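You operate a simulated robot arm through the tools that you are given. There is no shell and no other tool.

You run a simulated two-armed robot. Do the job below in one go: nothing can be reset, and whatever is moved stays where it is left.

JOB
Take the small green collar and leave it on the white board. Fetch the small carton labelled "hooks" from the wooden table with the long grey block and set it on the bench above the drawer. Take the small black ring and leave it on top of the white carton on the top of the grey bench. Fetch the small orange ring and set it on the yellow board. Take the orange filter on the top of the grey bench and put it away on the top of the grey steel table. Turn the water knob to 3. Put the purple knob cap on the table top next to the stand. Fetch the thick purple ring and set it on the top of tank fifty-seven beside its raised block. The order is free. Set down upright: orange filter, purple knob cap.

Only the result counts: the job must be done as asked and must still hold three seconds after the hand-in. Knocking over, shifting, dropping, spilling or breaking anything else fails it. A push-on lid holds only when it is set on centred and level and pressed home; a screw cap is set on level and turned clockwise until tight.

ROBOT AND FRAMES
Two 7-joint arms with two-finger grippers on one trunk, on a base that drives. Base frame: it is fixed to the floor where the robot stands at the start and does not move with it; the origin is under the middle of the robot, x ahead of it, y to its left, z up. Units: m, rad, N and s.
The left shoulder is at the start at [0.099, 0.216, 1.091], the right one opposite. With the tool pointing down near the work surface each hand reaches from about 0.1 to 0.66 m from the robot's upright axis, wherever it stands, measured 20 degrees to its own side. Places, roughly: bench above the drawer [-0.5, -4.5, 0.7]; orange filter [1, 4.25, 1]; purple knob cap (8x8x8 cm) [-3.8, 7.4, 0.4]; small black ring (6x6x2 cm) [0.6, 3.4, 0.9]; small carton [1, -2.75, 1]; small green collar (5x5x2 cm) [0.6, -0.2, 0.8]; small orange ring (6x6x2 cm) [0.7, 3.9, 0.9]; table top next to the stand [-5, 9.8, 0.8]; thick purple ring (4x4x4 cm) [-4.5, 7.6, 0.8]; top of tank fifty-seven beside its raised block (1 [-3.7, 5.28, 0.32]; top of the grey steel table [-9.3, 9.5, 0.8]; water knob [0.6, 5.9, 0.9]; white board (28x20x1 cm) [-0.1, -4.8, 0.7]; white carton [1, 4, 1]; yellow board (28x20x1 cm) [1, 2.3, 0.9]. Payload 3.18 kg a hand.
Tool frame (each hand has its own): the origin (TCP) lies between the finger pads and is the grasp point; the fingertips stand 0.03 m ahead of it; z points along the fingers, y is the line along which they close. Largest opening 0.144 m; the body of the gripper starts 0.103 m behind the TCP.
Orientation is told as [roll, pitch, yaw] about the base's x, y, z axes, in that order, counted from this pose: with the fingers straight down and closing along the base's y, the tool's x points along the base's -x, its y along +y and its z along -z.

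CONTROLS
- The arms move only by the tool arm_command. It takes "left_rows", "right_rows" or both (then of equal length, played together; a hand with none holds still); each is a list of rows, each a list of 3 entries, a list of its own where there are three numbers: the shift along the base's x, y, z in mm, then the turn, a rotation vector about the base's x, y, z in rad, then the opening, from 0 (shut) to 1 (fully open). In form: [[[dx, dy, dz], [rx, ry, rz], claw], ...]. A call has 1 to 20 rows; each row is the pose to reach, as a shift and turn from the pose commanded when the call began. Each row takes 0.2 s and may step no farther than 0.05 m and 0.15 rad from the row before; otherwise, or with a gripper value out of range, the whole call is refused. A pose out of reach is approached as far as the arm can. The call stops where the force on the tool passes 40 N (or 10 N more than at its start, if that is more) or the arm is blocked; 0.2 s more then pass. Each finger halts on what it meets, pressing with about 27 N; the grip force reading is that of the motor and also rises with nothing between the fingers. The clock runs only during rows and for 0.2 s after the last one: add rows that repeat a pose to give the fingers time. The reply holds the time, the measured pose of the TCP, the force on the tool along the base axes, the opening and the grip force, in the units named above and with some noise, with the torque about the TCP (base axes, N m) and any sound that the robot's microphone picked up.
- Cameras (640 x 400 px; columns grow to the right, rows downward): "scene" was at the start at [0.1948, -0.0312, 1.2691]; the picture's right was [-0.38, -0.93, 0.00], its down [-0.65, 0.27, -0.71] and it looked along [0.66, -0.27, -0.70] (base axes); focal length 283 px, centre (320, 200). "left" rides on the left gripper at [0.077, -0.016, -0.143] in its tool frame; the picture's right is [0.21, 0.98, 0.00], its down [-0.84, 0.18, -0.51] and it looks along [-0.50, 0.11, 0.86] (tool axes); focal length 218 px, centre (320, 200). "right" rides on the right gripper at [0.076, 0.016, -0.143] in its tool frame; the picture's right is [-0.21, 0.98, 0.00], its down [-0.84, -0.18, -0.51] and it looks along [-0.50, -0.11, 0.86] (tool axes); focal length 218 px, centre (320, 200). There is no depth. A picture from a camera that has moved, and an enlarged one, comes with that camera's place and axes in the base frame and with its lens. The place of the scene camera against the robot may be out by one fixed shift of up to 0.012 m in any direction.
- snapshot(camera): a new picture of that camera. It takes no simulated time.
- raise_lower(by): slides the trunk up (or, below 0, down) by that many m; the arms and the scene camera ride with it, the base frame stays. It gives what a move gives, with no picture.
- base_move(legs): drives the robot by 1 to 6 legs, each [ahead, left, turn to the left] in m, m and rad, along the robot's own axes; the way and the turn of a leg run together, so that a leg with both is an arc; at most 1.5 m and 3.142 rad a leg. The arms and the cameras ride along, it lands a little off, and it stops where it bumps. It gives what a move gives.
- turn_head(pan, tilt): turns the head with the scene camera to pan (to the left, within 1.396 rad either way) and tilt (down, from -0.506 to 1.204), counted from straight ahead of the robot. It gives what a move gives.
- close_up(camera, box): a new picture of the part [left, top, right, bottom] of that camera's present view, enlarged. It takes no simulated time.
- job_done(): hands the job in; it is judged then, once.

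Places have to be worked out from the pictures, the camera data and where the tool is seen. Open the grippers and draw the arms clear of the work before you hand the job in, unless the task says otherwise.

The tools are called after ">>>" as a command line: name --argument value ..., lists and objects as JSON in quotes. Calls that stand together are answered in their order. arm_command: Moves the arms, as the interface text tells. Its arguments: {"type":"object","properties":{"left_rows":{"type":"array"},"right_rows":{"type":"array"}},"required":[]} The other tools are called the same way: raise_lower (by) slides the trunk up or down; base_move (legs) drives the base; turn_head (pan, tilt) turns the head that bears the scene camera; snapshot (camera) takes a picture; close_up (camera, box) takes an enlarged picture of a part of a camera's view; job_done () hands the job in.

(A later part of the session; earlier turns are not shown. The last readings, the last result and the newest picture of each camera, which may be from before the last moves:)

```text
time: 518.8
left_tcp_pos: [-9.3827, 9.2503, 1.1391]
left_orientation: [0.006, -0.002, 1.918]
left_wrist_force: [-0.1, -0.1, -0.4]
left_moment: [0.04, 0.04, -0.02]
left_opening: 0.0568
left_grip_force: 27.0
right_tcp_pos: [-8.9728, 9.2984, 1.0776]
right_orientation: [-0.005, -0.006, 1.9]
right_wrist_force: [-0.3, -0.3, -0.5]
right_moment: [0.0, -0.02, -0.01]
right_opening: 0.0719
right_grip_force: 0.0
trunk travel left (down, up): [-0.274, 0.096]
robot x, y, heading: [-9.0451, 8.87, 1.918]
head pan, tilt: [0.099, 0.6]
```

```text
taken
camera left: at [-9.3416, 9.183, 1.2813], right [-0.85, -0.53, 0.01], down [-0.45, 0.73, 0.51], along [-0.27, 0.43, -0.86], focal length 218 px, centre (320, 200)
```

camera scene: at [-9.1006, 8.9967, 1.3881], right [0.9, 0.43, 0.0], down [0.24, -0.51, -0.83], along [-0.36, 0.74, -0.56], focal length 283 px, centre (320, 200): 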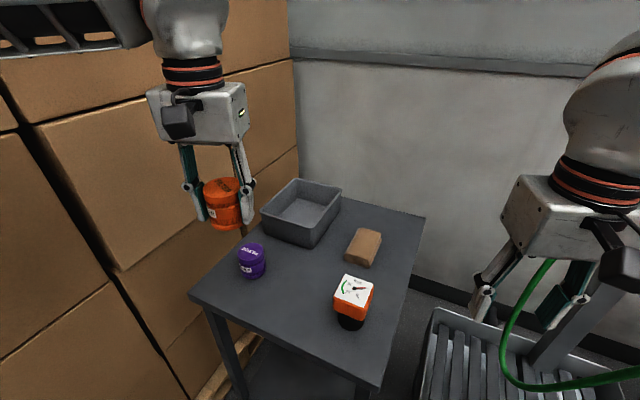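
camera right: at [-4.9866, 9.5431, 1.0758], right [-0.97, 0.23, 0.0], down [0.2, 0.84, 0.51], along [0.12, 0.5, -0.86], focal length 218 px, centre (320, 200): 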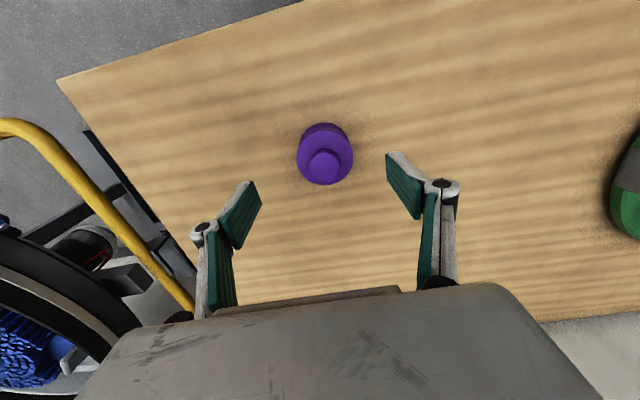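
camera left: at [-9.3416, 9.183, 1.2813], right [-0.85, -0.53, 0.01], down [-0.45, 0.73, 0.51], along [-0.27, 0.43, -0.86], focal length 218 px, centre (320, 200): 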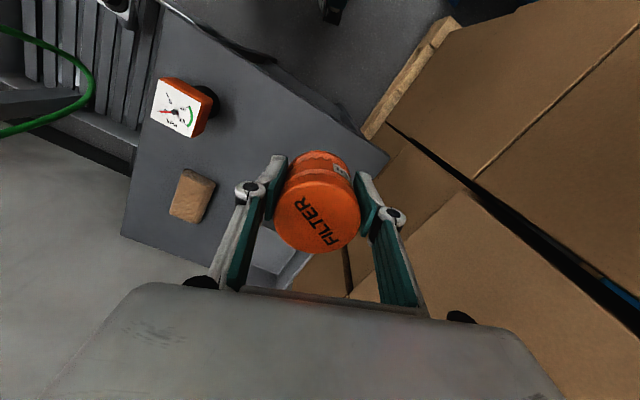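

A row was a bit too long; I repeat with smaller steps.

>>> arm_command --left_rows '[[[4, 30, -15], [0, 0, 0], 0.3], [[8, 62, -32], [0, 0, 0], 0.3], [[12, 95, -52], [0, 0, 0], 0.3], [[16, 125, -75], [0, 0, 0], 0.3], [[20, 150, -105], [0, 0, 0], 0.3], [[22, 168, -140], [0, 0, 0], 0.3], [[22, 170, -180], [0, 0, 0], 0.3], [[22, 170, -215], [0, 0, 0], 0.3], [[22, 170, -215], [0, 0, 0], 0.3]]'

>>> snapshot --camera "scene"

>>> snapshot --camera "left"

```text
time: 520.8
left_tcp_pos: [-9.3623, 9.4206, 0.9226]
left_orientation: [0.009, -0.002, 1.916]
left_wrist_force: [0.0, 0.2, -1.1]
left_moment: [-0.01, 0.0, 0.01]
left_opening: 0.0568
left_grip_force: 26.6
right_tcp_pos: [-8.9755, 9.2991, 1.0781]
right_orientation: [-0.004, -0.006, 1.9]
right_wrist_force: [0.0, -0.1, -0.6]
right_moment: [-0.03, -0.01, -0.02]
right_opening: 0.072
right_grip_force: 0.0
trunk travel left (down, up): [-0.274, 0.096]
robot x, y, heading: [-9.046, 8.8733, 1.91]
head pan, tilt: [0.099, 0.6]
```

```text
taken
camera scene: at [-9.1007, 8.9971, 1.388], right [0.9, 0.43, 0.0], down [0.24, -0.51, -0.83], along [-0.36, 0.74, -0.56], focal length 283 px, centre (320, 200)
```

scene: 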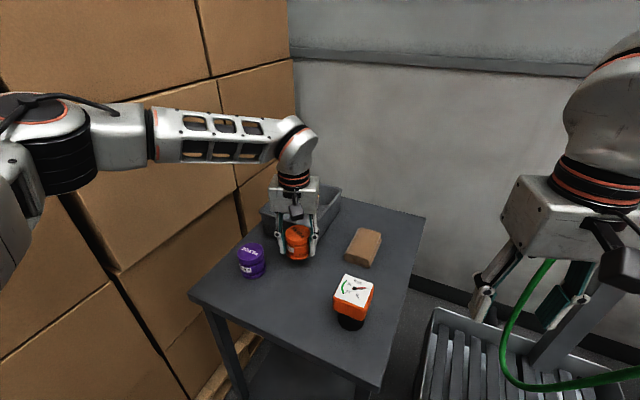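

```text
taken
camera left: at [-9.3205, 9.3527, 1.0657], right [-0.85, -0.53, 0.01], down [-0.45, 0.73, 0.51], along [-0.27, 0.43, -0.86], focal length 218 px, centre (320, 200)
```

left: 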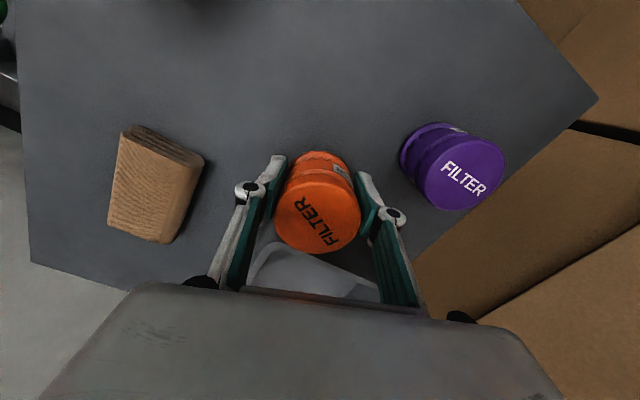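

The spot below is free. I lower until the filter touches the table.

>>> arm_command --left_rows '[[[0, 0, -35], [0, 0, 0], 0.3], [[0, 0, -70], [0, 0, 0], 0.3], [[0, 0, -90], [0, 0, 0], 0.3], [[0, 0, -96], [0, 0, 0], 0.3], [[0, 0, -102], [0, 0, 0], 0.3], [[0, 0, -106], [0, 0, 0], 0.3], [[0, 0, -110], [0, 0, 0], 0.3], [[0, 0, -114], [0, 0, 0], 0.3], [[0, 0, -114], [0, 0, 0], 0.3]]'

>>> close_up --camera "scene" --box '[220, 150, 380, 330]'

```text
time: 521.3
left_tcp_pos: [-9.3625, 9.4228, 0.8791]
left_orientation: [-0.002, -0.01, 1.924]
left_wrist_force: [1.0, -10.6, 25.7]
left_moment: [-0.99, 0.62, 0.3]
left_opening: 0.0563
left_grip_force: 26.5
right_tcp_pos: [-8.9745, 9.2979, 1.0769]
right_orientation: [-0.005, -0.005, 1.902]
right_wrist_force: [-0.6, 1.0, 0.1]
right_moment: [-0.04, -0.03, 0.03]
right_opening: 0.0717
right_grip_force: 0.0
trunk travel left (down, up): [-0.274, 0.096]
robot x, y, heading: [-9.0475, 8.8715, 1.917]
head pan, tilt: [0.099, 0.6]
stopped in row 2 (left hand): the force on the tool passed its limit at 77 N (the readings are from after the stop); the commanded pose is now the measured one
```

```text
2.22 times, centred on (300, 240) of scene
camera zoom: at [-9.1008, 8.9962, 1.3882], right [0.9, 0.43, 0.0], down [0.24, -0.51, -0.83], along [-0.36, 0.74, -0.56], focal length 629 px, centre (364, 111)
```

zoom: 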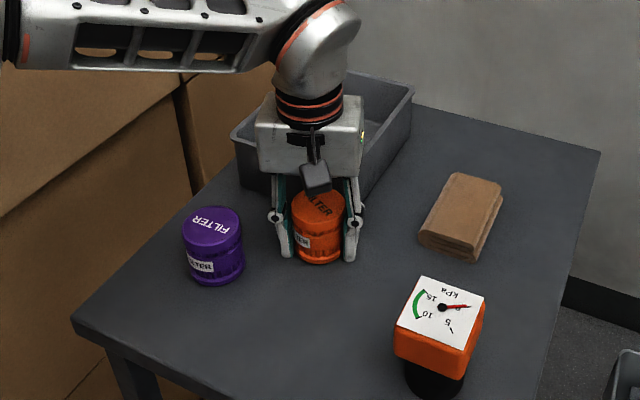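

It touched the table sooner (table top ≈ 0.83), with the contact at the filter's base edge. I ease up a little and check uprightness before releasing.

>>> arm_command --left_rows '[[[0, 0, 3], [0.005, 0.005, 0], 0.3], [[0, 0, 3], [0.008, 0.008, 0], 0.3]]'

>>> close_up --camera "scene" --box '[260, 200, 340, 290]'

>>> close_up --camera "left" --box '[240, 110, 400, 270]'

```text
time: 521.9
left_tcp_pos: [-9.3626, 9.4231, 0.88]
left_orientation: [0.004, -0.021, 1.921]
left_wrist_force: [1.3, -4.9, 10.5]
left_moment: [-0.12, -0.44, -0.15]
left_opening: 0.0563
left_grip_force: 26.8
right_tcp_pos: [-8.9741, 9.2996, 1.0763]
right_orientation: [-0.004, -0.006, 1.901]
right_wrist_force: [0.1, 0.4, -0.1]
right_moment: [0.01, 0.01, 0.01]
right_opening: 0.0719
right_grip_force: 0.0
trunk travel left (down, up): [-0.274, 0.096]
robot x, y, heading: [-9.047, 8.8724, 1.918]
head pan, tilt: [0.099, 0.6]
```

```text
4.44 times, centred on (300, 245) of scene
camera zoom: at [-9.1004, 8.9964, 1.388], right [0.9, 0.43, 0.0], down [0.24, -0.51, -0.83], along [-0.36, 0.74, -0.56], focal length 1257 px, centre (409, 0)
```

zoom: 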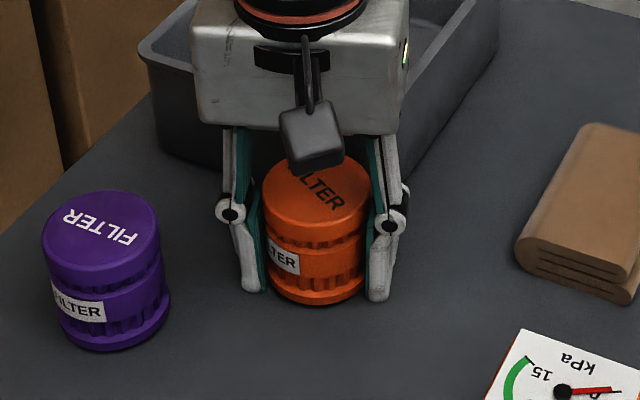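

```text
2.50 times, centred on (320, 190) of left
camera zoom: at [-9.3194, 9.3533, 1.0209], right [-0.85, -0.53, 0.0], down [-0.45, 0.72, 0.53], along [-0.28, 0.45, -0.85], focal length 546 px, centre (320, 225)
```

zoom: 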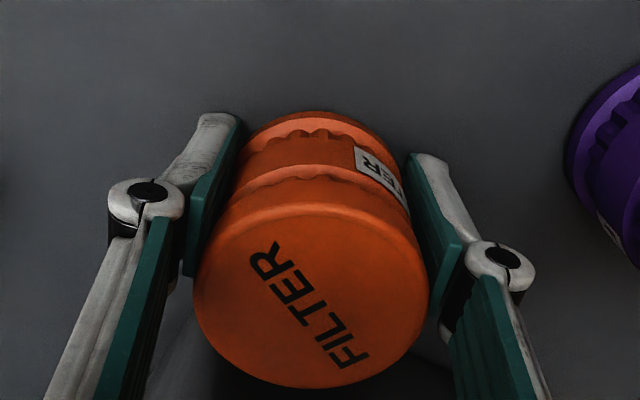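

The filter stands on the table. I level the hand and open slowly.

>>> arm_command --left_rows '[[[0, 0, 1], [-0.02, -0.007, 0], 0.3], [[0, 0, 1], [-0.02, -0.007, 0], 0.4], [[0, 0, 1], [-0.02, -0.007, 0], 0.48], [[0, 0, 2], [-0.02, -0.007, 0], 0.56], [[0, 0, 2], [-0.02, -0.007, 0], 0.6]]'

>>> close_up --camera "scene" --box '[260, 200, 340, 290]'

>>> close_up --camera "left" --box '[240, 110, 400, 270]'

```text
time: 523.1
left_tcp_pos: [-9.364, 9.4233, 0.8808]
left_orientation: [0.006, 0.001, 1.922]
left_wrist_force: [0.3, 0.5, -0.2]
left_moment: [0.03, 0.02, -0.03]
left_opening: 0.0862
left_grip_force: 0.0
right_tcp_pos: [-8.9725, 9.2999, 1.0778]
right_orientation: [-0.003, -0.004, 1.899]
right_wrist_force: [-0.4, -1.1, 0.3]
right_moment: [0.04, 0.01, 0.0]
right_opening: 0.0718
right_grip_force: 0.0
trunk travel left (down, up): [-0.274, 0.096]
robot x, y, heading: [-9.0445, 8.8694, 1.918]
head pan, tilt: [0.099, 0.6]
```

```text
4.44 times, centred on (300, 245) of scene
camera zoom: at [-9.1011, 8.9975, 1.3878], right [0.9, 0.43, 0.0], down [0.24, -0.51, -0.83], along [-0.36, 0.74, -0.56], focal length 1257 px, centre (409, 0)
```

zoom: 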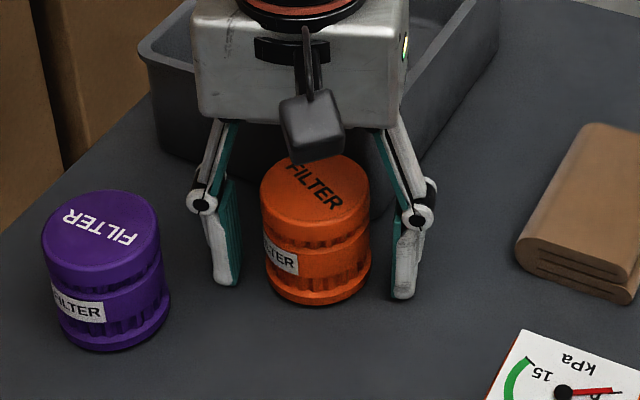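

```text
2.50 times, centred on (320, 190) of left
camera zoom: at [-9.3214, 9.357, 1.0235], right [-0.85, -0.53, 0.01], down [-0.46, 0.73, 0.51], along [-0.27, 0.43, -0.86], focal length 546 px, centre (320, 225)
```

zoom: 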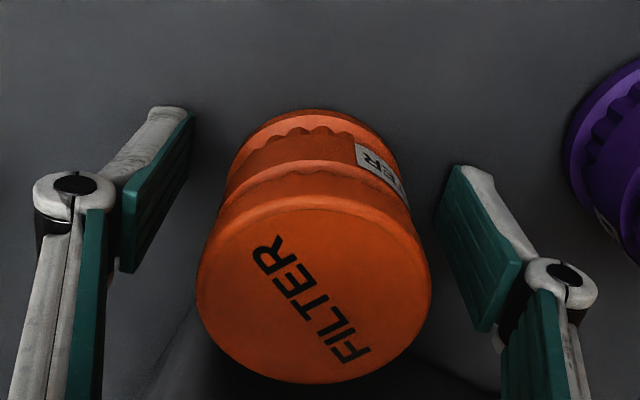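

The filter stands upright. I raise the hand straight up and retract.

>>> arm_command --left_rows '[[[0, 0, 20], [0, 0, 0], 0.62], [[0, 0, 60], [0, 0, 0], 0.62], [[0, 0, 105], [0, 0, 0], 0.62], [[0, 0, 150], [0, 0, 0], 0.6], [[5, -25, 190], [0, 0, 0], 0.5], [[10, -60, 220], [0, 0, 0], 0.5], [[15, -100, 240], [0, 0, 0], 0.5], [[20, -145, 255], [0, 0, 0], 0.5]]'

>>> snapshot --camera "scene"

```text
time: 524.9
left_tcp_pos: [-9.3466, 9.2768, 1.1358]
left_orientation: [0.005, 0.0, 1.923]
left_wrist_force: [0.5, 0.0, -0.5]
left_moment: [0.04, 0.01, 0.01]
left_opening: 0.0722
left_grip_force: 0.2
right_tcp_pos: [-8.9745, 9.2994, 1.0771]
right_orientation: [-0.005, -0.006, 1.903]
right_wrist_force: [0.3, 0.4, 0.1]
right_moment: [0.0, -0.01, 0.0]
right_opening: 0.0719
right_grip_force: 0.1
trunk travel left (down, up): [-0.274, 0.096]
robot x, y, heading: [-9.0473, 8.8679, 1.919]
head pan, tilt: [0.099, 0.6]
```

```text
taken
camera scene: at [-9.1013, 8.9961, 1.3881], right [0.9, 0.43, 0.0], down [0.24, -0.51, -0.83], along [-0.36, 0.74, -0.56], focal length 283 px, centre (320, 200)
```

scene: 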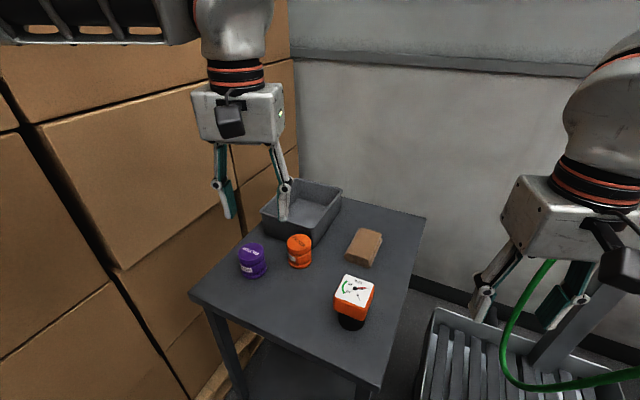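

The filter is delivered. I raise the trunk, back out the same way through the corridor.

>>> raise_lower --by 0.09

>>> base_move --legs '[[-0.137, -0.11, 0], [0, 0, 1.222], [-0.7, 0.19, 0], [-1.0, 0, 0]]'

```text
time: 526.2
left_tcp_pos: [-9.3431, 9.2789, 1.2254]
left_orientation: [0.005, 0.002, 1.923]
left_wrist_force: [0.4, -0.3, 0.3]
left_moment: [0.0, 0.01, 0.0]
left_opening: 0.0722
left_grip_force: 0.0
right_tcp_pos: [-8.9742, 9.3003, 1.1671]
right_orientation: [-0.004, -0.005, 1.901]
right_wrist_force: [-1.0, 0.3, 0.0]
right_moment: [0.0, 0.03, -0.02]
right_opening: 0.0718
right_grip_force: 0.2
trunk travel left (down, up): [-0.364, 0.006]
robot x, y, heading: [-9.0439, 8.8697, 1.919]
head pan, tilt: [0.099, 0.6]
```

```text
time: 539.1
left_tcp_pos: [-7.6899, 8.4337, 1.2261]
left_orientation: [0.006, 0.0, -3.133]
left_wrist_force: [0.4, 0.7, -0.6]
left_moment: [-0.03, -0.02, -0.01]
left_opening: 0.0721
left_grip_force: 0.1
right_tcp_pos: [-7.586, 8.7881, 1.1669]
right_orientation: [-0.004, -0.003, 3.133]
right_wrist_force: [0.6, 0.0, 0.1]
right_moment: [0.03, 0.02, 0.01]
right_opening: 0.0721
right_grip_force: 0.1
trunk travel left (down, up): [-0.364, 0.006]
robot x, y, heading: [-7.2052, 8.5757, -3.138]
head pan, tilt: [0.099, 0.6]
```

I reverse further to about x = -4.2 and turn to face the wooden table from its north side.

>>> base_move --legs '[[-1.5, 0, 0], [-1.5, 0, 0], [0, 0, 1.567]]'

>>> turn_head --pan -0.1 --tilt 0.6

>>> snapshot --camera "scene"

>>> snapshot --camera "right"

```text
time: 557.6
left_tcp_pos: [-4.0485, 8.0177, 1.2268]
left_orientation: [0.006, 0.003, -1.624]
left_wrist_force: [0.0, 0.5, 0.0]
left_moment: [-0.03, -0.02, 0.0]
left_opening: 0.0721
left_grip_force: 0.2
right_tcp_pos: [-4.3957, 8.145, 1.1664]
right_orientation: [-0.002, -0.004, -1.647]
right_wrist_force: [-0.1, 0.7, -0.4]
right_moment: [-0.02, 0.01, 0.03]
right_opening: 0.0719
right_grip_force: 0.0
trunk travel left (down, up): [-0.364, 0.006]
robot x, y, heading: [-4.1568, 8.5102, -1.633]
head pan, tilt: [0.099, 0.6]
```

```text
time: 558.3
left_tcp_pos: [-4.0478, 8.0189, 1.2253]
left_orientation: [0.005, 0.002, -1.625]
left_wrist_force: [0.3, 0.1, -0.3]
left_moment: [-0.01, -0.01, -0.02]
left_opening: 0.0719
left_grip_force: 0.1
right_tcp_pos: [-4.3959, 8.1437, 1.1664]
right_orientation: [-0.005, -0.003, -1.646]
right_wrist_force: [-0.1, 0.5, 0.3]
right_moment: [0.01, -0.03, 0.0]
right_opening: 0.072
right_grip_force: 0.2
trunk travel left (down, up): [-0.364, 0.006]
robot x, y, heading: [-4.1597, 8.5101, -1.631]
head pan, tilt: [-0.099, 0.6]
```

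```text
taken
camera scene: at [-4.175, 8.3834, 1.4783], right [-0.99, 0.16, 0.0], down [0.09, 0.56, -0.83], along [-0.13, -0.81, -0.56], focal length 283 px, centre (320, 200)
```

scene: 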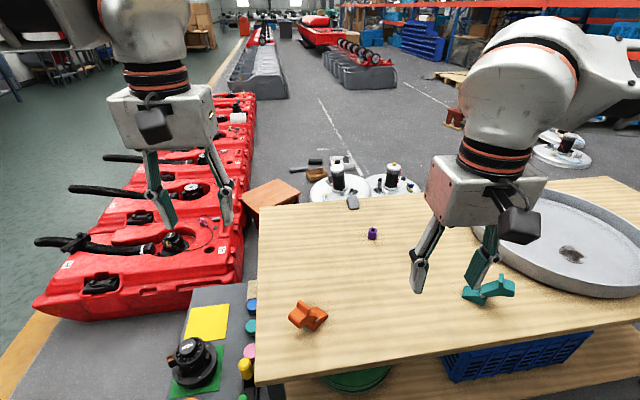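

```text
taken
camera right: at [-4.3733, 8.2209, 1.3097], right [0.96, -0.28, 0.0], down [-0.24, -0.83, 0.51], along [-0.15, -0.49, -0.86], focal length 218 px, centre (320, 200)
```

right: 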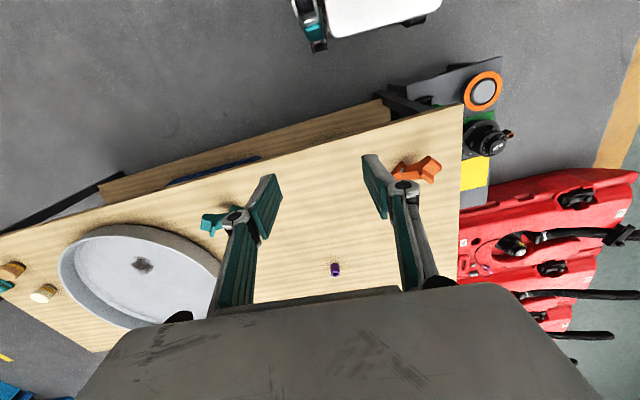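

The thick purple ring is at about [-4.50, 7.614, 0.77] on the table. I move closer from the north side and lower the trunk.

>>> base_move --legs '[[0.165, -0.13, 0.06]]'

>>> arm_command --left_rows '[[[0, 0, 0], [0, 0, 0], 0.5], [[0, 0, 0], [0, 0, 0], 0.5], [[0, 0, 0], [0, 0, 0], 0.5], [[0, 0, 0], [0, 0, 0], 0.5]]' --right_rows '[[[0, -40, 0], [0, 0, 0], 0.5], [[0, -80, 0], [0, 0, 0], 0.5], [[0, -120, 0], [0, 0, 0], 0.5], [[0, -155, 0], [0, 0, 0], 0.5]]'

>>> raise_lower --by -0.15

>>> snapshot --camera "scene"

>>> snapshot --camera "right"

```text
time: 560.1
left_tcp_pos: [-4.1408, 7.8778, 1.2263]
left_orientation: [0.006, 0.0, -1.556]
left_wrist_force: [0.1, -0.1, -0.3]
left_moment: [-0.02, -0.01, 0.0]
left_opening: 0.072
left_grip_force: 0.0
right_tcp_pos: [-4.4957, 7.9798, 1.1661]
right_orientation: [-0.003, -0.004, -1.576]
right_wrist_force: [0.3, -1.6, 0.8]
right_moment: [0.04, -0.02, 0.02]
right_opening: 0.0721
right_grip_force: 0.1
trunk travel left (down, up): [-0.364, 0.006]
robot x, y, heading: [-4.2835, 8.3626, -1.563]
head pan, tilt: [-0.099, 0.6]
stopped in leg 1: the robot was blocked; the commanded pose is now the measured one
```

```text
time: 561.1
left_tcp_pos: [-4.1391, 7.8783, 1.2259]
left_orientation: [0.005, 0.002, -1.557]
left_wrist_force: [-1.1, 0.5, 0.4]
left_moment: [0.05, 0.01, -0.02]
left_opening: 0.072
left_grip_force: 0.1
right_tcp_pos: [-4.4964, 7.824, 1.1638]
right_orientation: [-0.005, -0.004, -1.579]
right_wrist_force: [0.1, -0.7, 1.0]
right_moment: [0.03, -0.03, 0.0]
right_opening: 0.0718
right_grip_force: 0.0
trunk travel left (down, up): [-0.364, 0.006]
robot x, y, heading: [-4.2857, 8.3608, -1.559]
head pan, tilt: [-0.099, 0.6]
```

```text
time: 562.9
left_tcp_pos: [-4.1407, 7.8791, 1.0769]
left_orientation: [0.006, 0.001, -1.556]
left_wrist_force: [-0.8, 0.4, 0.4]
left_moment: [-0.04, 0.01, 0.01]
left_opening: 0.072
left_grip_force: 0.0
right_tcp_pos: [-4.4951, 7.8262, 1.0167]
right_orientation: [-0.002, -0.008, -1.576]
right_wrist_force: [-0.3, 0.1, 1.4]
right_moment: [-0.02, 0.02, -0.01]
right_opening: 0.072
right_grip_force: 0.0
trunk travel left (down, up): [-0.214, 0.156]
robot x, y, heading: [-4.2875, 8.3611, -1.563]
head pan, tilt: [-0.099, 0.6]
```

```text
taken
camera scene: at [-4.2918, 8.1902, 1.3262], right [-1.0, 0.09, 0.0], down [0.05, 0.56, -0.83], along [-0.07, -0.82, -0.56], focal length 283 px, centre (320, 200)
```

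scene: 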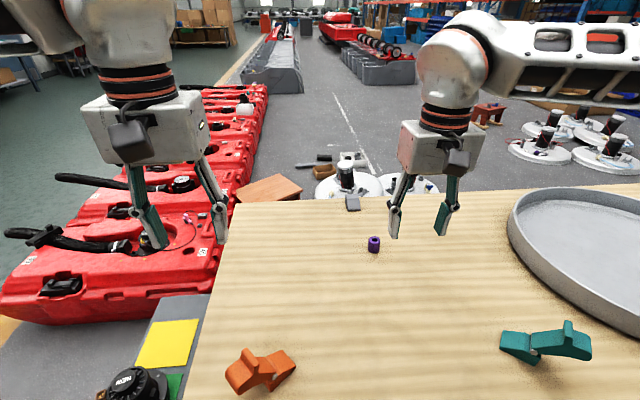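

```text
taken
camera right: at [-4.4789, 7.9035, 1.161], right [0.98, -0.21, 0.0], down [-0.18, -0.84, 0.51], along [-0.11, -0.5, -0.86], focal length 218 px, centre (320, 200)
```

right: 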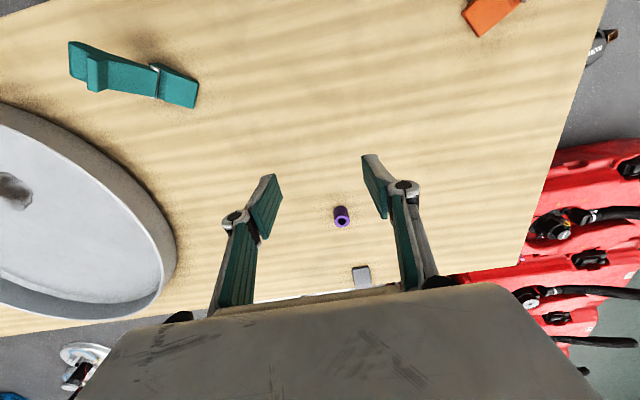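

The base lightly touched the table frame, so I back off 2 cm. Then I stretch the right hand toward the ring at about [-4.493, 7.625].

>>> base_move --legs '[[-0.02, 0, 0]]'

>>> arm_command --right_rows '[[[0, -35, -20], [0, 0, 0], 0.5], [[0, -70, -45], [0, 0, 0], 0.5], [[0, -105, -75], [0, 0, 0], 0.5], [[0, -140, -105], [0, 0, 0], 0.5], [[0, -175, -130], [0, 0, 0], 0.5], [[0, -215, -145], [0, 0, 0], 0.5], [[0, -215, -145], [0, 0, 0], 0.5]]'

>>> snapshot --camera "right"

>>> close_up --camera "scene" --box '[300, 130, 460, 270]'

```text
time: 563.6
left_tcp_pos: [-4.1401, 7.8998, 1.0771]
left_orientation: [0.004, 0.0, -1.556]
left_wrist_force: [0.1, 0.0, -0.5]
left_moment: [-0.01, 0.01, 0.01]
left_opening: 0.0718
left_grip_force: 0.1
right_tcp_pos: [-4.4952, 7.8455, 1.0158]
right_orientation: [-0.004, -0.003, -1.575]
right_wrist_force: [1.1, 0.6, -0.4]
right_moment: [-0.05, -0.04, -0.02]
right_opening: 0.0719
right_grip_force: 0.0
trunk travel left (down, up): [-0.214, 0.156]
robot x, y, heading: [-4.2856, 8.3818, -1.558]
head pan, tilt: [-0.099, 0.6]
```

```text
time: 565.2
left_tcp_pos: [-4.1408, 7.8974, 1.0762]
left_orientation: [0.005, 0.002, -1.555]
left_wrist_force: [0.0, 0.1, -0.6]
left_moment: [0.02, 0.02, -0.02]
left_opening: 0.0722
left_grip_force: 0.0
right_tcp_pos: [-4.4957, 7.6605, 0.8813]
right_orientation: [-0.002, -0.005, -1.579]
right_wrist_force: [0.2, 0.3, -0.7]
right_moment: [0.01, 0.04, 0.0]
right_opening: 0.072
right_grip_force: 0.0
right hand out of reach, approached as far as the arm can: row 6, 7
trunk travel left (down, up): [-0.214, 0.156]
robot x, y, heading: [-4.2826, 8.3793, -1.556]
head pan, tilt: [-0.099, 0.6]
```

```text
taken
camera right: at [-4.4787, 7.7381, 1.0249], right [0.98, -0.22, 0.0], down [-0.18, -0.84, 0.51], along [-0.11, -0.5, -0.86], focal length 218 px, centre (320, 200)
```

right: 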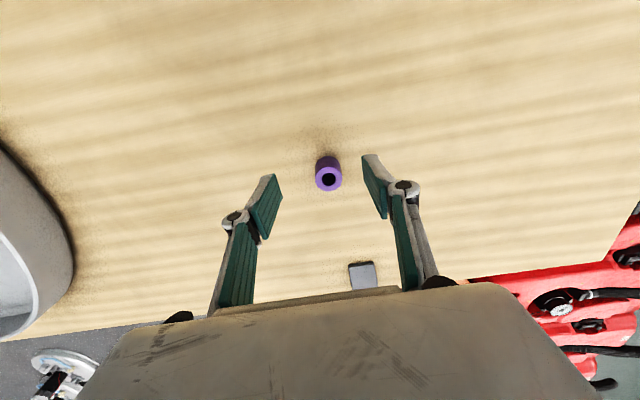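

```text
2.86 times, centred on (380, 200) of scene
camera zoom: at [-4.2917, 8.2085, 1.3257], right [-1.0, 0.09, 0.0], down [0.05, 0.56, -0.82], along [-0.07, -0.82, -0.57], focal length 808 px, centre (149, 200)
```

zoom: 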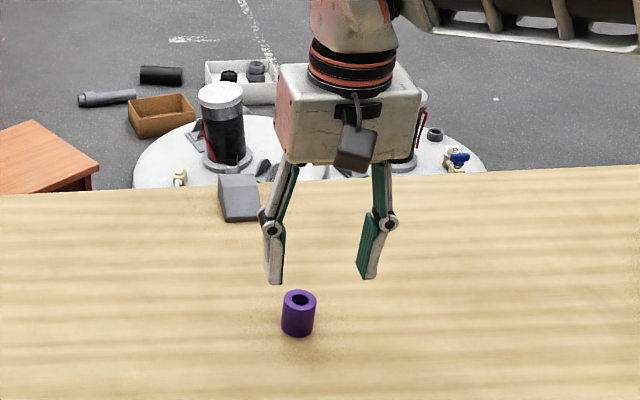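

The ring is a thick tube, about 33 mm wide, at [-4.494, 7.629]. I lower while stretching a bit further.

>>> arm_command --right_rows '[[[1, -8, -20], [0, 0, 0], 0.45], [[1, -18, -40], [0, 0, 0], 0.45], [[1, -31, -55], [0, 0, 0], 0.45], [[1, -31, -55], [0, 0, 0], 0.45]]'

>>> close_up --camera "right" --box '[220, 100, 420, 260]'

>>> close_up --camera "scene" --box '[300, 130, 460, 270]'

```text
time: 566.2
left_tcp_pos: [-4.1401, 7.8981, 1.0766]
left_orientation: [0.005, 0.001, -1.557]
left_wrist_force: [0.5, 0.0, 0.0]
left_moment: [0.01, -0.02, -0.03]
left_opening: 0.0719
left_grip_force: 0.1
right_tcp_pos: [-4.4961, 7.6603, 0.8833]
right_orientation: [-0.003, -0.005, -1.578]
right_wrist_force: [0.9, -0.6, -0.2]
right_moment: [0.0, -0.02, 0.01]
right_opening: 0.065
right_grip_force: 0.0
right hand out of reach, approached as far as the arm can: row 1, 2, 3, 4
trunk travel left (down, up): [-0.214, 0.156]
robot x, y, heading: [-4.2865, 8.3828, -1.558]
head pan, tilt: [-0.099, 0.6]
```

```text
2.50 times, centred on (320, 180) of right
camera zoom: at [-4.4789, 7.7386, 1.0253], right [0.98, -0.22, 0.0], down [-0.18, -0.84, 0.51], along [-0.11, -0.5, -0.86], focal length 546 px, centre (320, 250)
```

zoom: 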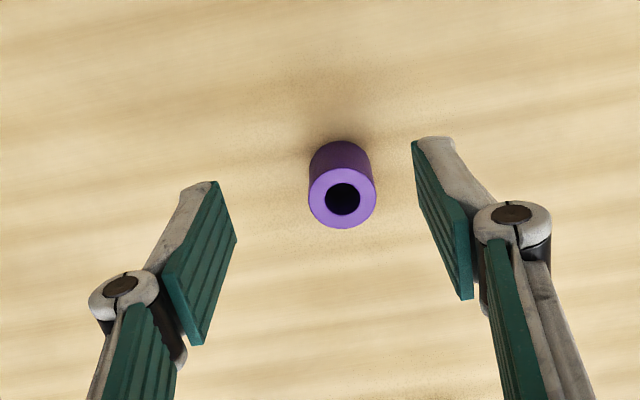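

```text
2.86 times, centred on (380, 200) of scene
camera zoom: at [-4.292, 8.209, 1.3258], right [-1.0, 0.09, 0.0], down [0.05, 0.56, -0.83], along [-0.07, -0.82, -0.56], focal length 808 px, centre (149, 200)
```

zoom: 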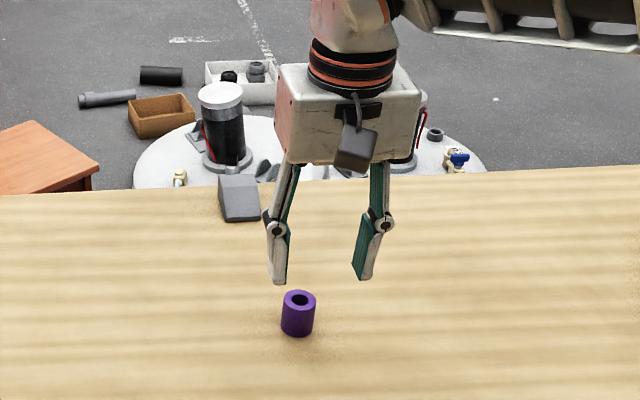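

The arm is at its limit here; I pull back slightly, go down first, and then slide forward around the tube.

>>> arm_command --right_rows '[[[2, 25, 0], [0, 0, 0], 0.45], [[2, 25, -35], [0, 0, 0], 0.45], [[2, 25, -65], [0, 0, 0], 0.45], [[2, 25, -85], [0, 0, 0], 0.45], [[2, 10, -88], [0, 0, 0], 0.45], [[2, -5, -88], [0, 0, 0], 0.45], [[2, -18, -88], [0, 0, 0], 0.45], [[2, -31, -88], [0, 0, 0], 0.45], [[2, -31, -88], [0, 0, 0], 0.45]]'

>>> close_up --camera "right" --box '[220, 100, 420, 260]'

>>> close_up --camera "scene" --box '[300, 150, 460, 290]'

```text
time: 568.2
left_tcp_pos: [-4.1405, 7.8981, 1.076]
left_orientation: [0.006, 0.002, -1.555]
left_wrist_force: [-0.6, -0.1, -0.2]
left_moment: [-0.02, 0.0, 0.01]
left_opening: 0.0722
left_grip_force: 0.1
right_tcp_pos: [-4.4962, 7.65, 0.7922]
right_orientation: [-0.005, -0.005, -1.576]
right_wrist_force: [-0.3, 1.0, 0.3]
right_moment: [0.02, -0.03, -0.01]
right_opening: 0.0647
right_grip_force: 0.1
right hand out of reach, approached as far as the arm can: row 7, 8, 9
trunk travel left (down, up): [-0.214, 0.156]
robot x, y, heading: [-4.2879, 8.3838, -1.559]
head pan, tilt: [-0.099, 0.6]
```

```text
2.50 times, centred on (320, 180) of right
camera zoom: at [-4.4798, 7.728, 0.9363], right [0.98, -0.21, 0.0], down [-0.18, -0.84, 0.51], along [-0.11, -0.5, -0.86], focal length 546 px, centre (320, 250)
```

zoom: 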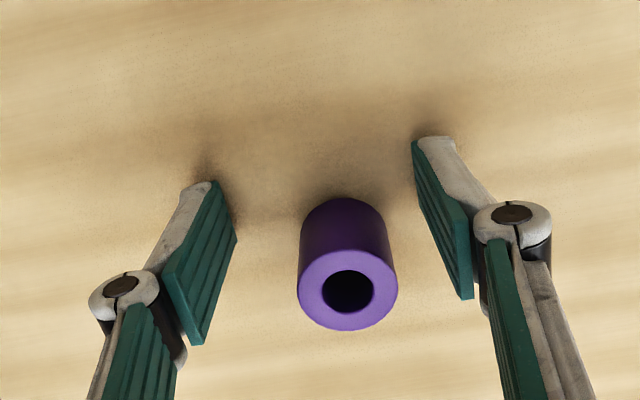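

```text
2.86 times, centred on (380, 220) of scene
camera zoom: at [-4.2921, 8.2091, 1.3258], right [-1.0, 0.09, 0.0], down [0.05, 0.56, -0.83], along [-0.07, -0.82, -0.56], focal length 808 px, centre (149, 143)
```

zoom: 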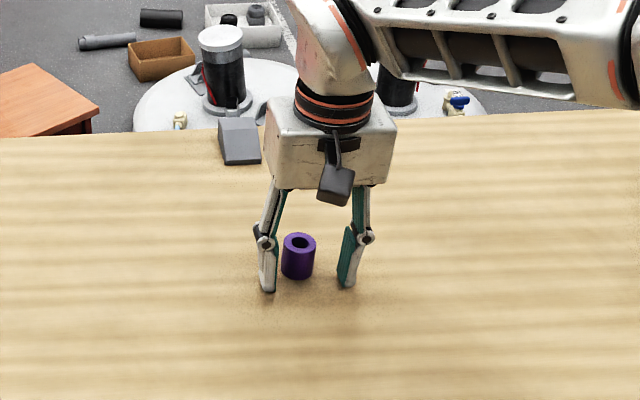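

I need about 25 mm more reach. I raise the hand a bit, lower the trunk by 0.06 m (which leans forward), and try again.

>>> arm_command --right_rows '[[[0, 15, 0], [0, 0, 0], 0.45], [[2, 25, 0], [0, 0, 0], 0.45], [[3, 25, 40], [0, 0, 0], 0.45], [[3, 25, 75], [0, 0, 0], 0.45]]'

>>> raise_lower --by -0.06

>>> arm_command --right_rows '[[[0, 0, -10], [0, 0, 0], 0.45], [[0, 0, -17], [0, 0, 0], 0.45], [[0, -15, -17], [0, 0, 0], 0.45], [[0, -30, -17], [0, 0, 0], 0.45], [[0, -42, -17], [0, 0, 0], 0.45], [[0, -50, -17], [0, 0, 0], 0.45], [[0, -50, -17], [0, 0, 0], 0.45]]'

>>> close_up --camera "right" --box '[220, 100, 420, 260]'

```text
time: 569.2
left_tcp_pos: [-4.1398, 7.8986, 1.0753]
left_orientation: [0.006, 0.002, -1.556]
left_wrist_force: [0.5, -0.1, 0.1]
left_moment: [-0.03, -0.04, -0.04]
left_opening: 0.072
left_grip_force: 0.1
right_tcp_pos: [-4.4936, 7.6751, 0.8678]
right_orientation: [-0.004, -0.005, -1.577]
right_wrist_force: [0.8, -0.3, 0.1]
right_moment: [0.0, -0.03, -0.01]
right_opening: 0.0647
right_grip_force: 0.2
trunk travel left (down, up): [-0.214, 0.156]
robot x, y, heading: [-4.2871, 8.3845, -1.561]
head pan, tilt: [-0.099, 0.6]
```

```text
time: 570.2
left_tcp_pos: [-4.1416, 7.8995, 1.0188]
left_orientation: [0.007, 0.0, -1.557]
left_wrist_force: [0.1, 1.3, -0.4]
left_moment: [-0.06, -0.03, -0.01]
left_opening: 0.072
left_grip_force: 0.0
right_tcp_pos: [-4.4931, 7.675, 0.8113]
right_orientation: [-0.003, -0.01, -1.576]
right_wrist_force: [0.7, 0.4, 0.7]
right_moment: [-0.03, -0.04, 0.02]
right_opening: 0.0652
right_grip_force: 0.1
trunk travel left (down, up): [-0.154, 0.216]
robot x, y, heading: [-4.2883, 8.3847, -1.556]
head pan, tilt: [-0.099, 0.6]
```

```text
time: 571.8
left_tcp_pos: [-4.1397, 7.8978, 1.0174]
left_orientation: [0.005, 0.002, -1.556]
left_wrist_force: [0.1, 0.2, 0.9]
left_moment: [0.01, -0.02, 0.01]
left_opening: 0.0719
left_grip_force: 0.0
right_tcp_pos: [-4.4953, 7.623, 0.7913]
right_orientation: [-0.004, -0.003, -1.576]
right_wrist_force: [-0.7, -0.6, 0.0]
right_moment: [0.02, 0.02, 0.02]
right_opening: 0.0648
right_grip_force: 0.0
trunk travel left (down, up): [-0.154, 0.216]
robot x, y, heading: [-4.2877, 8.384, -1.559]
head pan, tilt: [-0.099, 0.6]
```

```text
2.50 times, centred on (320, 180) of right
camera zoom: at [-4.4777, 7.7005, 0.9341], right [0.98, -0.21, 0.0], down [-0.18, -0.84, 0.51], along [-0.11, -0.5, -0.86], focal length 546 px, centre (320, 250)
```

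zoom: 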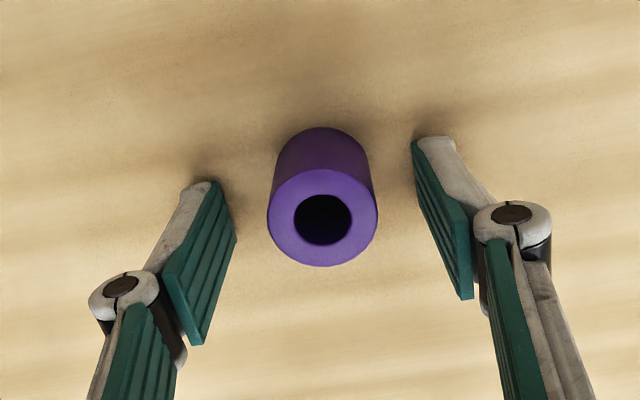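

The tube is now between the fingers. I close on it.

>>> arm_command --right_rows '[[[2, 3, 0], [0, 0, 0], 0.4], [[2, 3, 0], [0, 0, 0], 0.3], [[2, 3, 0], [0, 0, 0], 0.2], [[2, 3, 0], [0, 0, 0], 0.12], [[2, 3, 0], [0, 0, 0], 0.12]]'

>>> close_up --camera "right" --box '[220, 100, 420, 260]'

```text
time: 573.0
left_tcp_pos: [-4.1404, 7.8983, 1.0155]
left_orientation: [0.005, 0.0, -1.556]
left_wrist_force: [-0.4, -1.0, 0.1]
left_moment: [-0.01, -0.01, -0.02]
left_opening: 0.0722
left_grip_force: 0.1
right_tcp_pos: [-4.493, 7.6268, 0.7902]
right_orientation: [-0.003, -0.004, -1.576]
right_wrist_force: [-0.2, 0.1, 0.1]
right_moment: [0.02, -0.01, -0.01]
right_opening: 0.0308
right_grip_force: 26.8
trunk travel left (down, up): [-0.154, 0.216]
robot x, y, heading: [-4.287, 8.3803, -1.559]
head pan, tilt: [-0.099, 0.6]
```

```text
2.50 times, centred on (320, 180) of right
camera zoom: at [-4.4754, 7.7033, 0.9334], right [0.98, -0.21, 0.0], down [-0.18, -0.84, 0.51], along [-0.11, -0.5, -0.86], focal length 546 px, centre (320, 250)
```

zoom: 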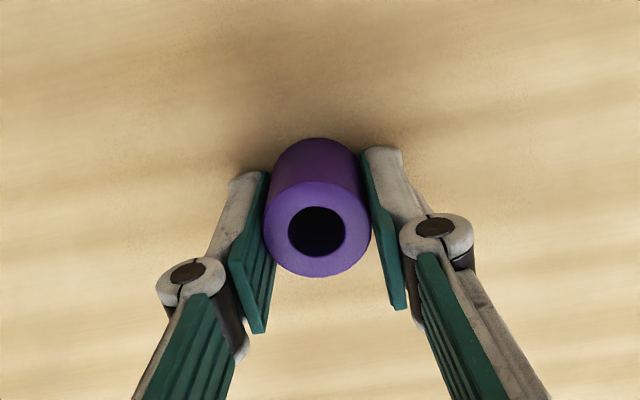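

Gripped (31 mm). I lift it, retract, raise the trunk and back away.

>>> arm_command --right_rows '[[[0, 0, 15], [0, 0, 0], 0.12], [[0, 10, 45], [0, 0, 0], 0.12], [[0, 25, 85], [0, 0, 0], 0.12], [[0, 50, 125], [0, 0, 0], 0.12], [[0, 85, 155], [0, 0, 0], 0.12], [[0, 120, 185], [0, 0, 0], 0.12], [[0, 155, 215], [0, 0, 0], 0.12]]'

>>> raise_lower --by 0.15

>>> snapshot --camera "scene"

>>> snapshot --camera "right"

```text
time: 574.6
left_tcp_pos: [-4.1415, 7.8993, 1.016]
left_orientation: [0.006, 0.001, -1.554]
left_wrist_force: [0.1, 0.9, 1.6]
left_moment: [0.03, 0.03, 0.01]
left_opening: 0.072
left_grip_force: 0.0
right_tcp_pos: [-4.4907, 7.7825, 1.0079]
right_orientation: [-0.002, -0.005, -1.578]
right_wrist_force: [0.5, -0.1, -1.4]
right_moment: [-0.03, -0.02, 0.01]
right_opening: 0.0306
right_grip_force: 26.5
trunk travel left (down, up): [-0.154, 0.216]
robot x, y, heading: [-4.2847, 8.3823, -1.561]
head pan, tilt: [-0.099, 0.6]
```

```text
time: 576.4
left_tcp_pos: [-4.1405, 7.8971, 1.1644]
left_orientation: [0.005, 0.004, -1.555]
left_wrist_force: [0.4, 0.5, 0.3]
left_moment: [0.02, 0.01, -0.05]
left_opening: 0.072
left_grip_force: 0.0
right_tcp_pos: [-4.4922, 7.7813, 1.1555]
right_orientation: [-0.005, -0.004, -1.576]
right_wrist_force: [0.0, -0.6, -1.6]
right_moment: [0.03, 0.0, 0.01]
right_opening: 0.0308
right_grip_force: 27.0
trunk travel left (down, up): [-0.304, 0.066]
robot x, y, heading: [-4.2853, 8.3782, -1.559]
head pan, tilt: [-0.099, 0.6]
```

```text
taken
camera scene: at [-4.2925, 8.2501, 1.4185], right [-1.0, 0.09, 0.0], down [0.05, 0.56, -0.82], along [-0.07, -0.82, -0.57], focal length 283 px, centre (320, 200)
```

scene: 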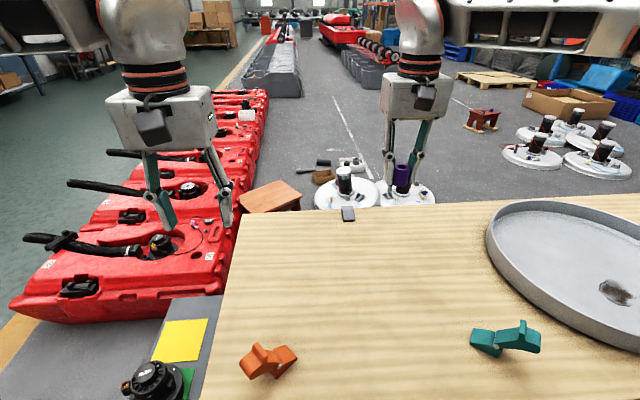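

```text
taken
camera right: at [-4.4747, 7.8584, 1.2983], right [0.98, -0.21, 0.0], down [-0.18, -0.84, 0.51], along [-0.11, -0.5, -0.86], focal length 218 px, centre (320, 200)
```

right: 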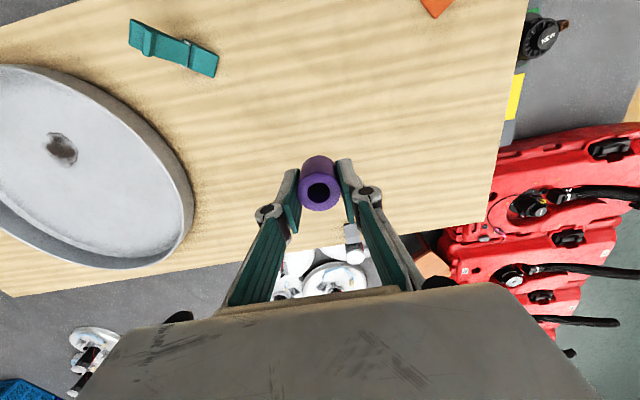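

The tube is held. Tank 57's target spot is at the tanks' west end, so I go around the wooden table's west side and look for a way.

>>> base_move --legs '[[-0.12, 0, 0], [0, 0, -1.58], [1.0, 0, 0], [0.95, 0, 0], [0, 0, 1.571]]'

>>> turn_head --pan 0.15 --tilt 0.45

>>> snapshot --camera "scene"

```text
time: 594.7
left_tcp_pos: [-6.0962, 8.0024, 1.1653]
left_orientation: [0.006, 0.003, -1.56]
left_wrist_force: [0.8, 0.0, 0.7]
left_moment: [0.01, -0.03, 0.03]
left_opening: 0.0723
left_grip_force: 0.0
right_tcp_pos: [-6.4484, 7.8891, 1.155]
right_orientation: [-0.003, -0.002, -1.581]
right_wrist_force: [-0.1, -0.2, -0.7]
right_moment: [-0.01, -0.03, 0.0]
right_opening: 0.0305
right_grip_force: 26.7
trunk travel left (down, up): [-0.304, 0.066]
robot x, y, heading: [-6.2391, 8.4886, -1.563]
head pan, tilt: [-0.099, 0.6]
```

```text
time: 595.4
left_tcp_pos: [-6.0963, 8.003, 1.1653]
left_orientation: [0.005, 0.001, -1.56]
left_wrist_force: [-0.8, -1.0, -0.4]
left_moment: [-0.01, -0.02, 0.03]
left_opening: 0.0718
left_grip_force: 0.1
right_tcp_pos: [-6.4481, 7.8875, 1.1557]
right_orientation: [-0.003, -0.001, -1.581]
right_wrist_force: [0.7, -0.1, -0.6]
right_moment: [0.01, -0.01, -0.02]
right_opening: 0.0305
right_grip_force: 27.2
trunk travel left (down, up): [-0.304, 0.066]
robot x, y, heading: [-6.2446, 8.4894, -1.564]
head pan, tilt: [0.15, 0.45]
```

```text
taken
camera scene: at [-6.2244, 8.3529, 1.4322], right [-0.99, -0.16, 0.0], down [-0.07, 0.43, -0.9], along [0.14, -0.89, -0.44], focal length 283 px, centre (320, 200)
```

scene: 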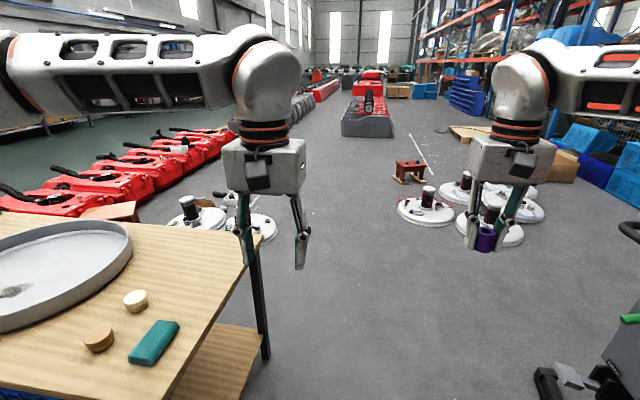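

The way south is clear along x ≈ -6.1. I drive down to y ≈ 5.1 and turn to face the tanks from the west.

>>> base_move --legs '[[0, 0.12, 0], [1.3, 0, 0], [1.3, 0, 0], [0.8, 0, 0], [0, 0, 1.564]]'

>>> turn_head --pan 0 --tilt 0.4

>>> snapshot --camera "scene"

```text
time: 617.1
left_tcp_pos: [-5.5788, 5.225, 1.1654]
left_orientation: [0.005, 0.002, 0.013]
left_wrist_force: [0.3, -0.3, -0.1]
left_moment: [-0.01, 0.02, 0.03]
left_opening: 0.0719
left_grip_force: 0.1
right_tcp_pos: [-5.4618, 4.8738, 1.1562]
right_orientation: [-0.003, -0.003, -0.007]
right_wrist_force: [-0.1, 0.0, -0.3]
right_moment: [-0.02, -0.01, -0.01]
right_opening: 0.0298
right_grip_force: 27.0
trunk travel left (down, up): [-0.304, 0.066]
robot x, y, heading: [-6.0591, 5.078, 0.01]
head pan, tilt: [0.15, 0.45]
```

```text
time: 617.8
left_tcp_pos: [-5.578, 5.2242, 1.166]
left_orientation: [0.005, 0.002, 0.013]
left_wrist_force: [0.0, 0.4, 0.1]
left_moment: [-0.01, -0.02, 0.0]
left_opening: 0.0721
left_grip_force: 0.0
right_tcp_pos: [-5.4613, 4.8737, 1.1554]
right_orientation: [-0.002, -0.003, -0.008]
right_wrist_force: [-0.6, 0.4, -0.6]
right_moment: [0.01, -0.01, 0.01]
right_opening: 0.0297
right_grip_force: 26.9
trunk travel left (down, up): [-0.304, 0.066]
robot x, y, heading: [-6.0621, 5.0803, 0.013]
head pan, tilt: [0.0, 0.4]
```

```text
taken
camera scene: at [-5.9254, 5.0806, 1.4369], right [0.01, -1.0, 0.0], down [-0.39, 0.0, -0.92], along [0.92, 0.01, -0.39], focal length 283 px, centre (320, 200)
```

scene: 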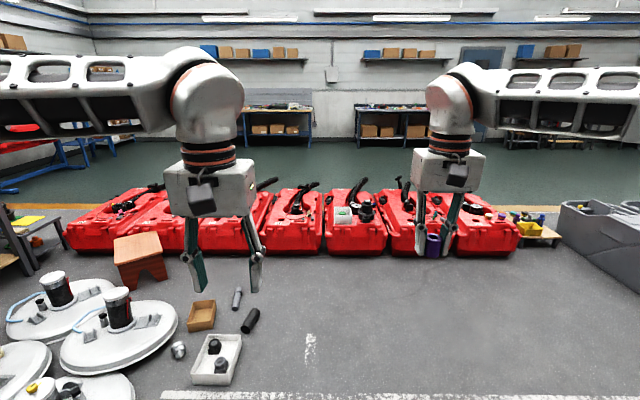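

>>> close_up --camera "scene" --box '[60, 170, 330, 270]'

>>> close_up --camera "scene" --box '[260, 170, 530, 270]'

```text
2.37 times, centred on (195, 220) of scene
camera zoom: at [-5.9254, 5.0806, 1.4369], right [0.01, -1.0, 0.0], down [-0.39, 0.0, -0.92], along [0.92, 0.01, -0.39], focal length 670 px, centre (616, 153)
```

zoom: 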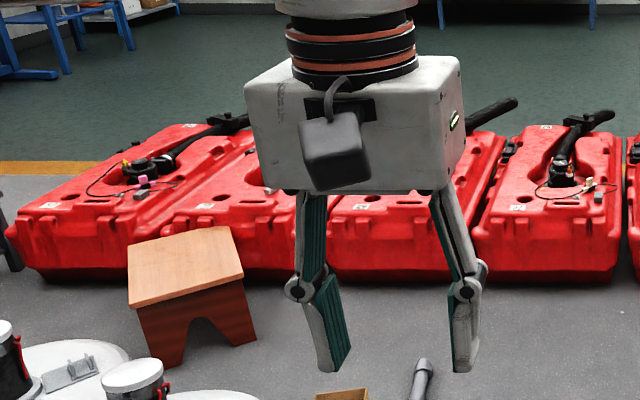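

```text
2.37 times, centred on (395, 220) of scene
camera zoom: at [-5.9254, 5.0806, 1.4369], right [0.01, -1.0, 0.0], down [-0.39, 0.0, -0.92], along [0.92, 0.01, -0.39], focal length 670 px, centre (142, 153)
```

zoom: 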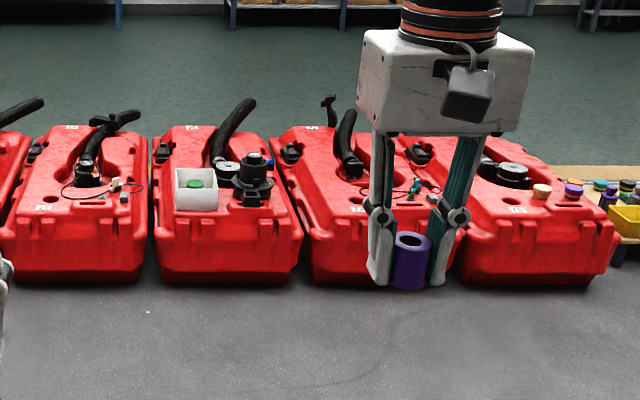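

The tanks seem to be numbered along the row; I drive closer to read the tags, staying south of the loose items on the floor.

>>> base_move --legs '[[0.95, 0, -0.013]]'

>>> turn_head --pan 0.15 --tilt 0.55

>>> snapshot --camera "scene"

>>> close_up --camera "scene" --box '[220, 120, 440, 260]'

```text
time: 622.8
left_tcp_pos: [-4.6251, 5.2331, 1.1651]
left_orientation: [0.004, 0.001, 0.01]
left_wrist_force: [0.0, 0.3, -0.7]
left_moment: [-0.02, 0.02, -0.03]
left_opening: 0.072
left_grip_force: 0.0
right_tcp_pos: [-4.51, 4.8809, 1.155]
right_orientation: [-0.005, -0.002, -0.01]
right_wrist_force: [-0.6, 0.1, -1.1]
right_moment: [0.01, 0.02, -0.04]
right_opening: 0.0294
right_grip_force: 26.8
trunk travel left (down, up): [-0.304, 0.066]
robot x, y, heading: [-5.111, 5.0896, 0.013]
head pan, tilt: [0.0, 0.4]
```

```text
time: 623.5
left_tcp_pos: [-4.6256, 5.233, 1.1666]
left_orientation: [0.004, 0.002, 0.011]
left_wrist_force: [0.1, -0.7, -0.5]
left_moment: [0.0, -0.02, -0.01]
left_opening: 0.072
left_grip_force: 0.1
right_tcp_pos: [-4.5098, 4.8805, 1.1553]
right_orientation: [-0.002, -0.004, -0.008]
right_wrist_force: [-0.3, 0.8, -0.9]
right_moment: [-0.03, 0.0, 0.01]
right_opening: 0.0295
right_grip_force: 27.3
trunk travel left (down, up): [-0.304, 0.066]
robot x, y, heading: [-5.1104, 5.0881, 0.003]
head pan, tilt: [0.15, 0.55]
```

```text
taken
camera scene: at [-4.9768, 5.1021, 1.4232], right [0.16, -0.99, 0.0], down [-0.52, -0.08, -0.85], along [0.84, 0.13, -0.52], focal length 283 px, centre (320, 200)
```

scene: 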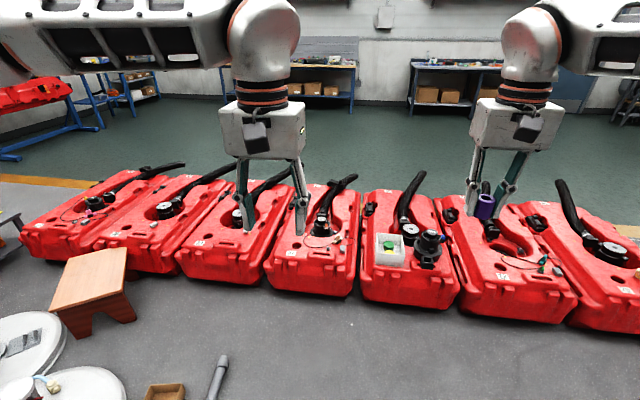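

```text
2.86 times, centred on (330, 190) of scene
camera zoom: at [-4.9768, 5.1021, 1.4232], right [0.16, -0.99, 0.0], down [-0.52, -0.08, -0.85], along [0.84, 0.13, -0.52], focal length 808 px, centre (291, 229)
```

zoom: 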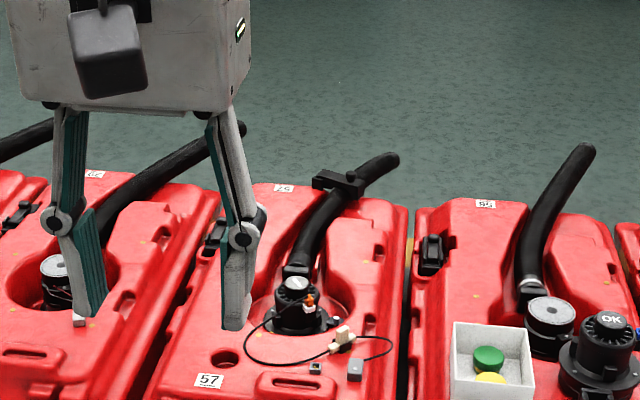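

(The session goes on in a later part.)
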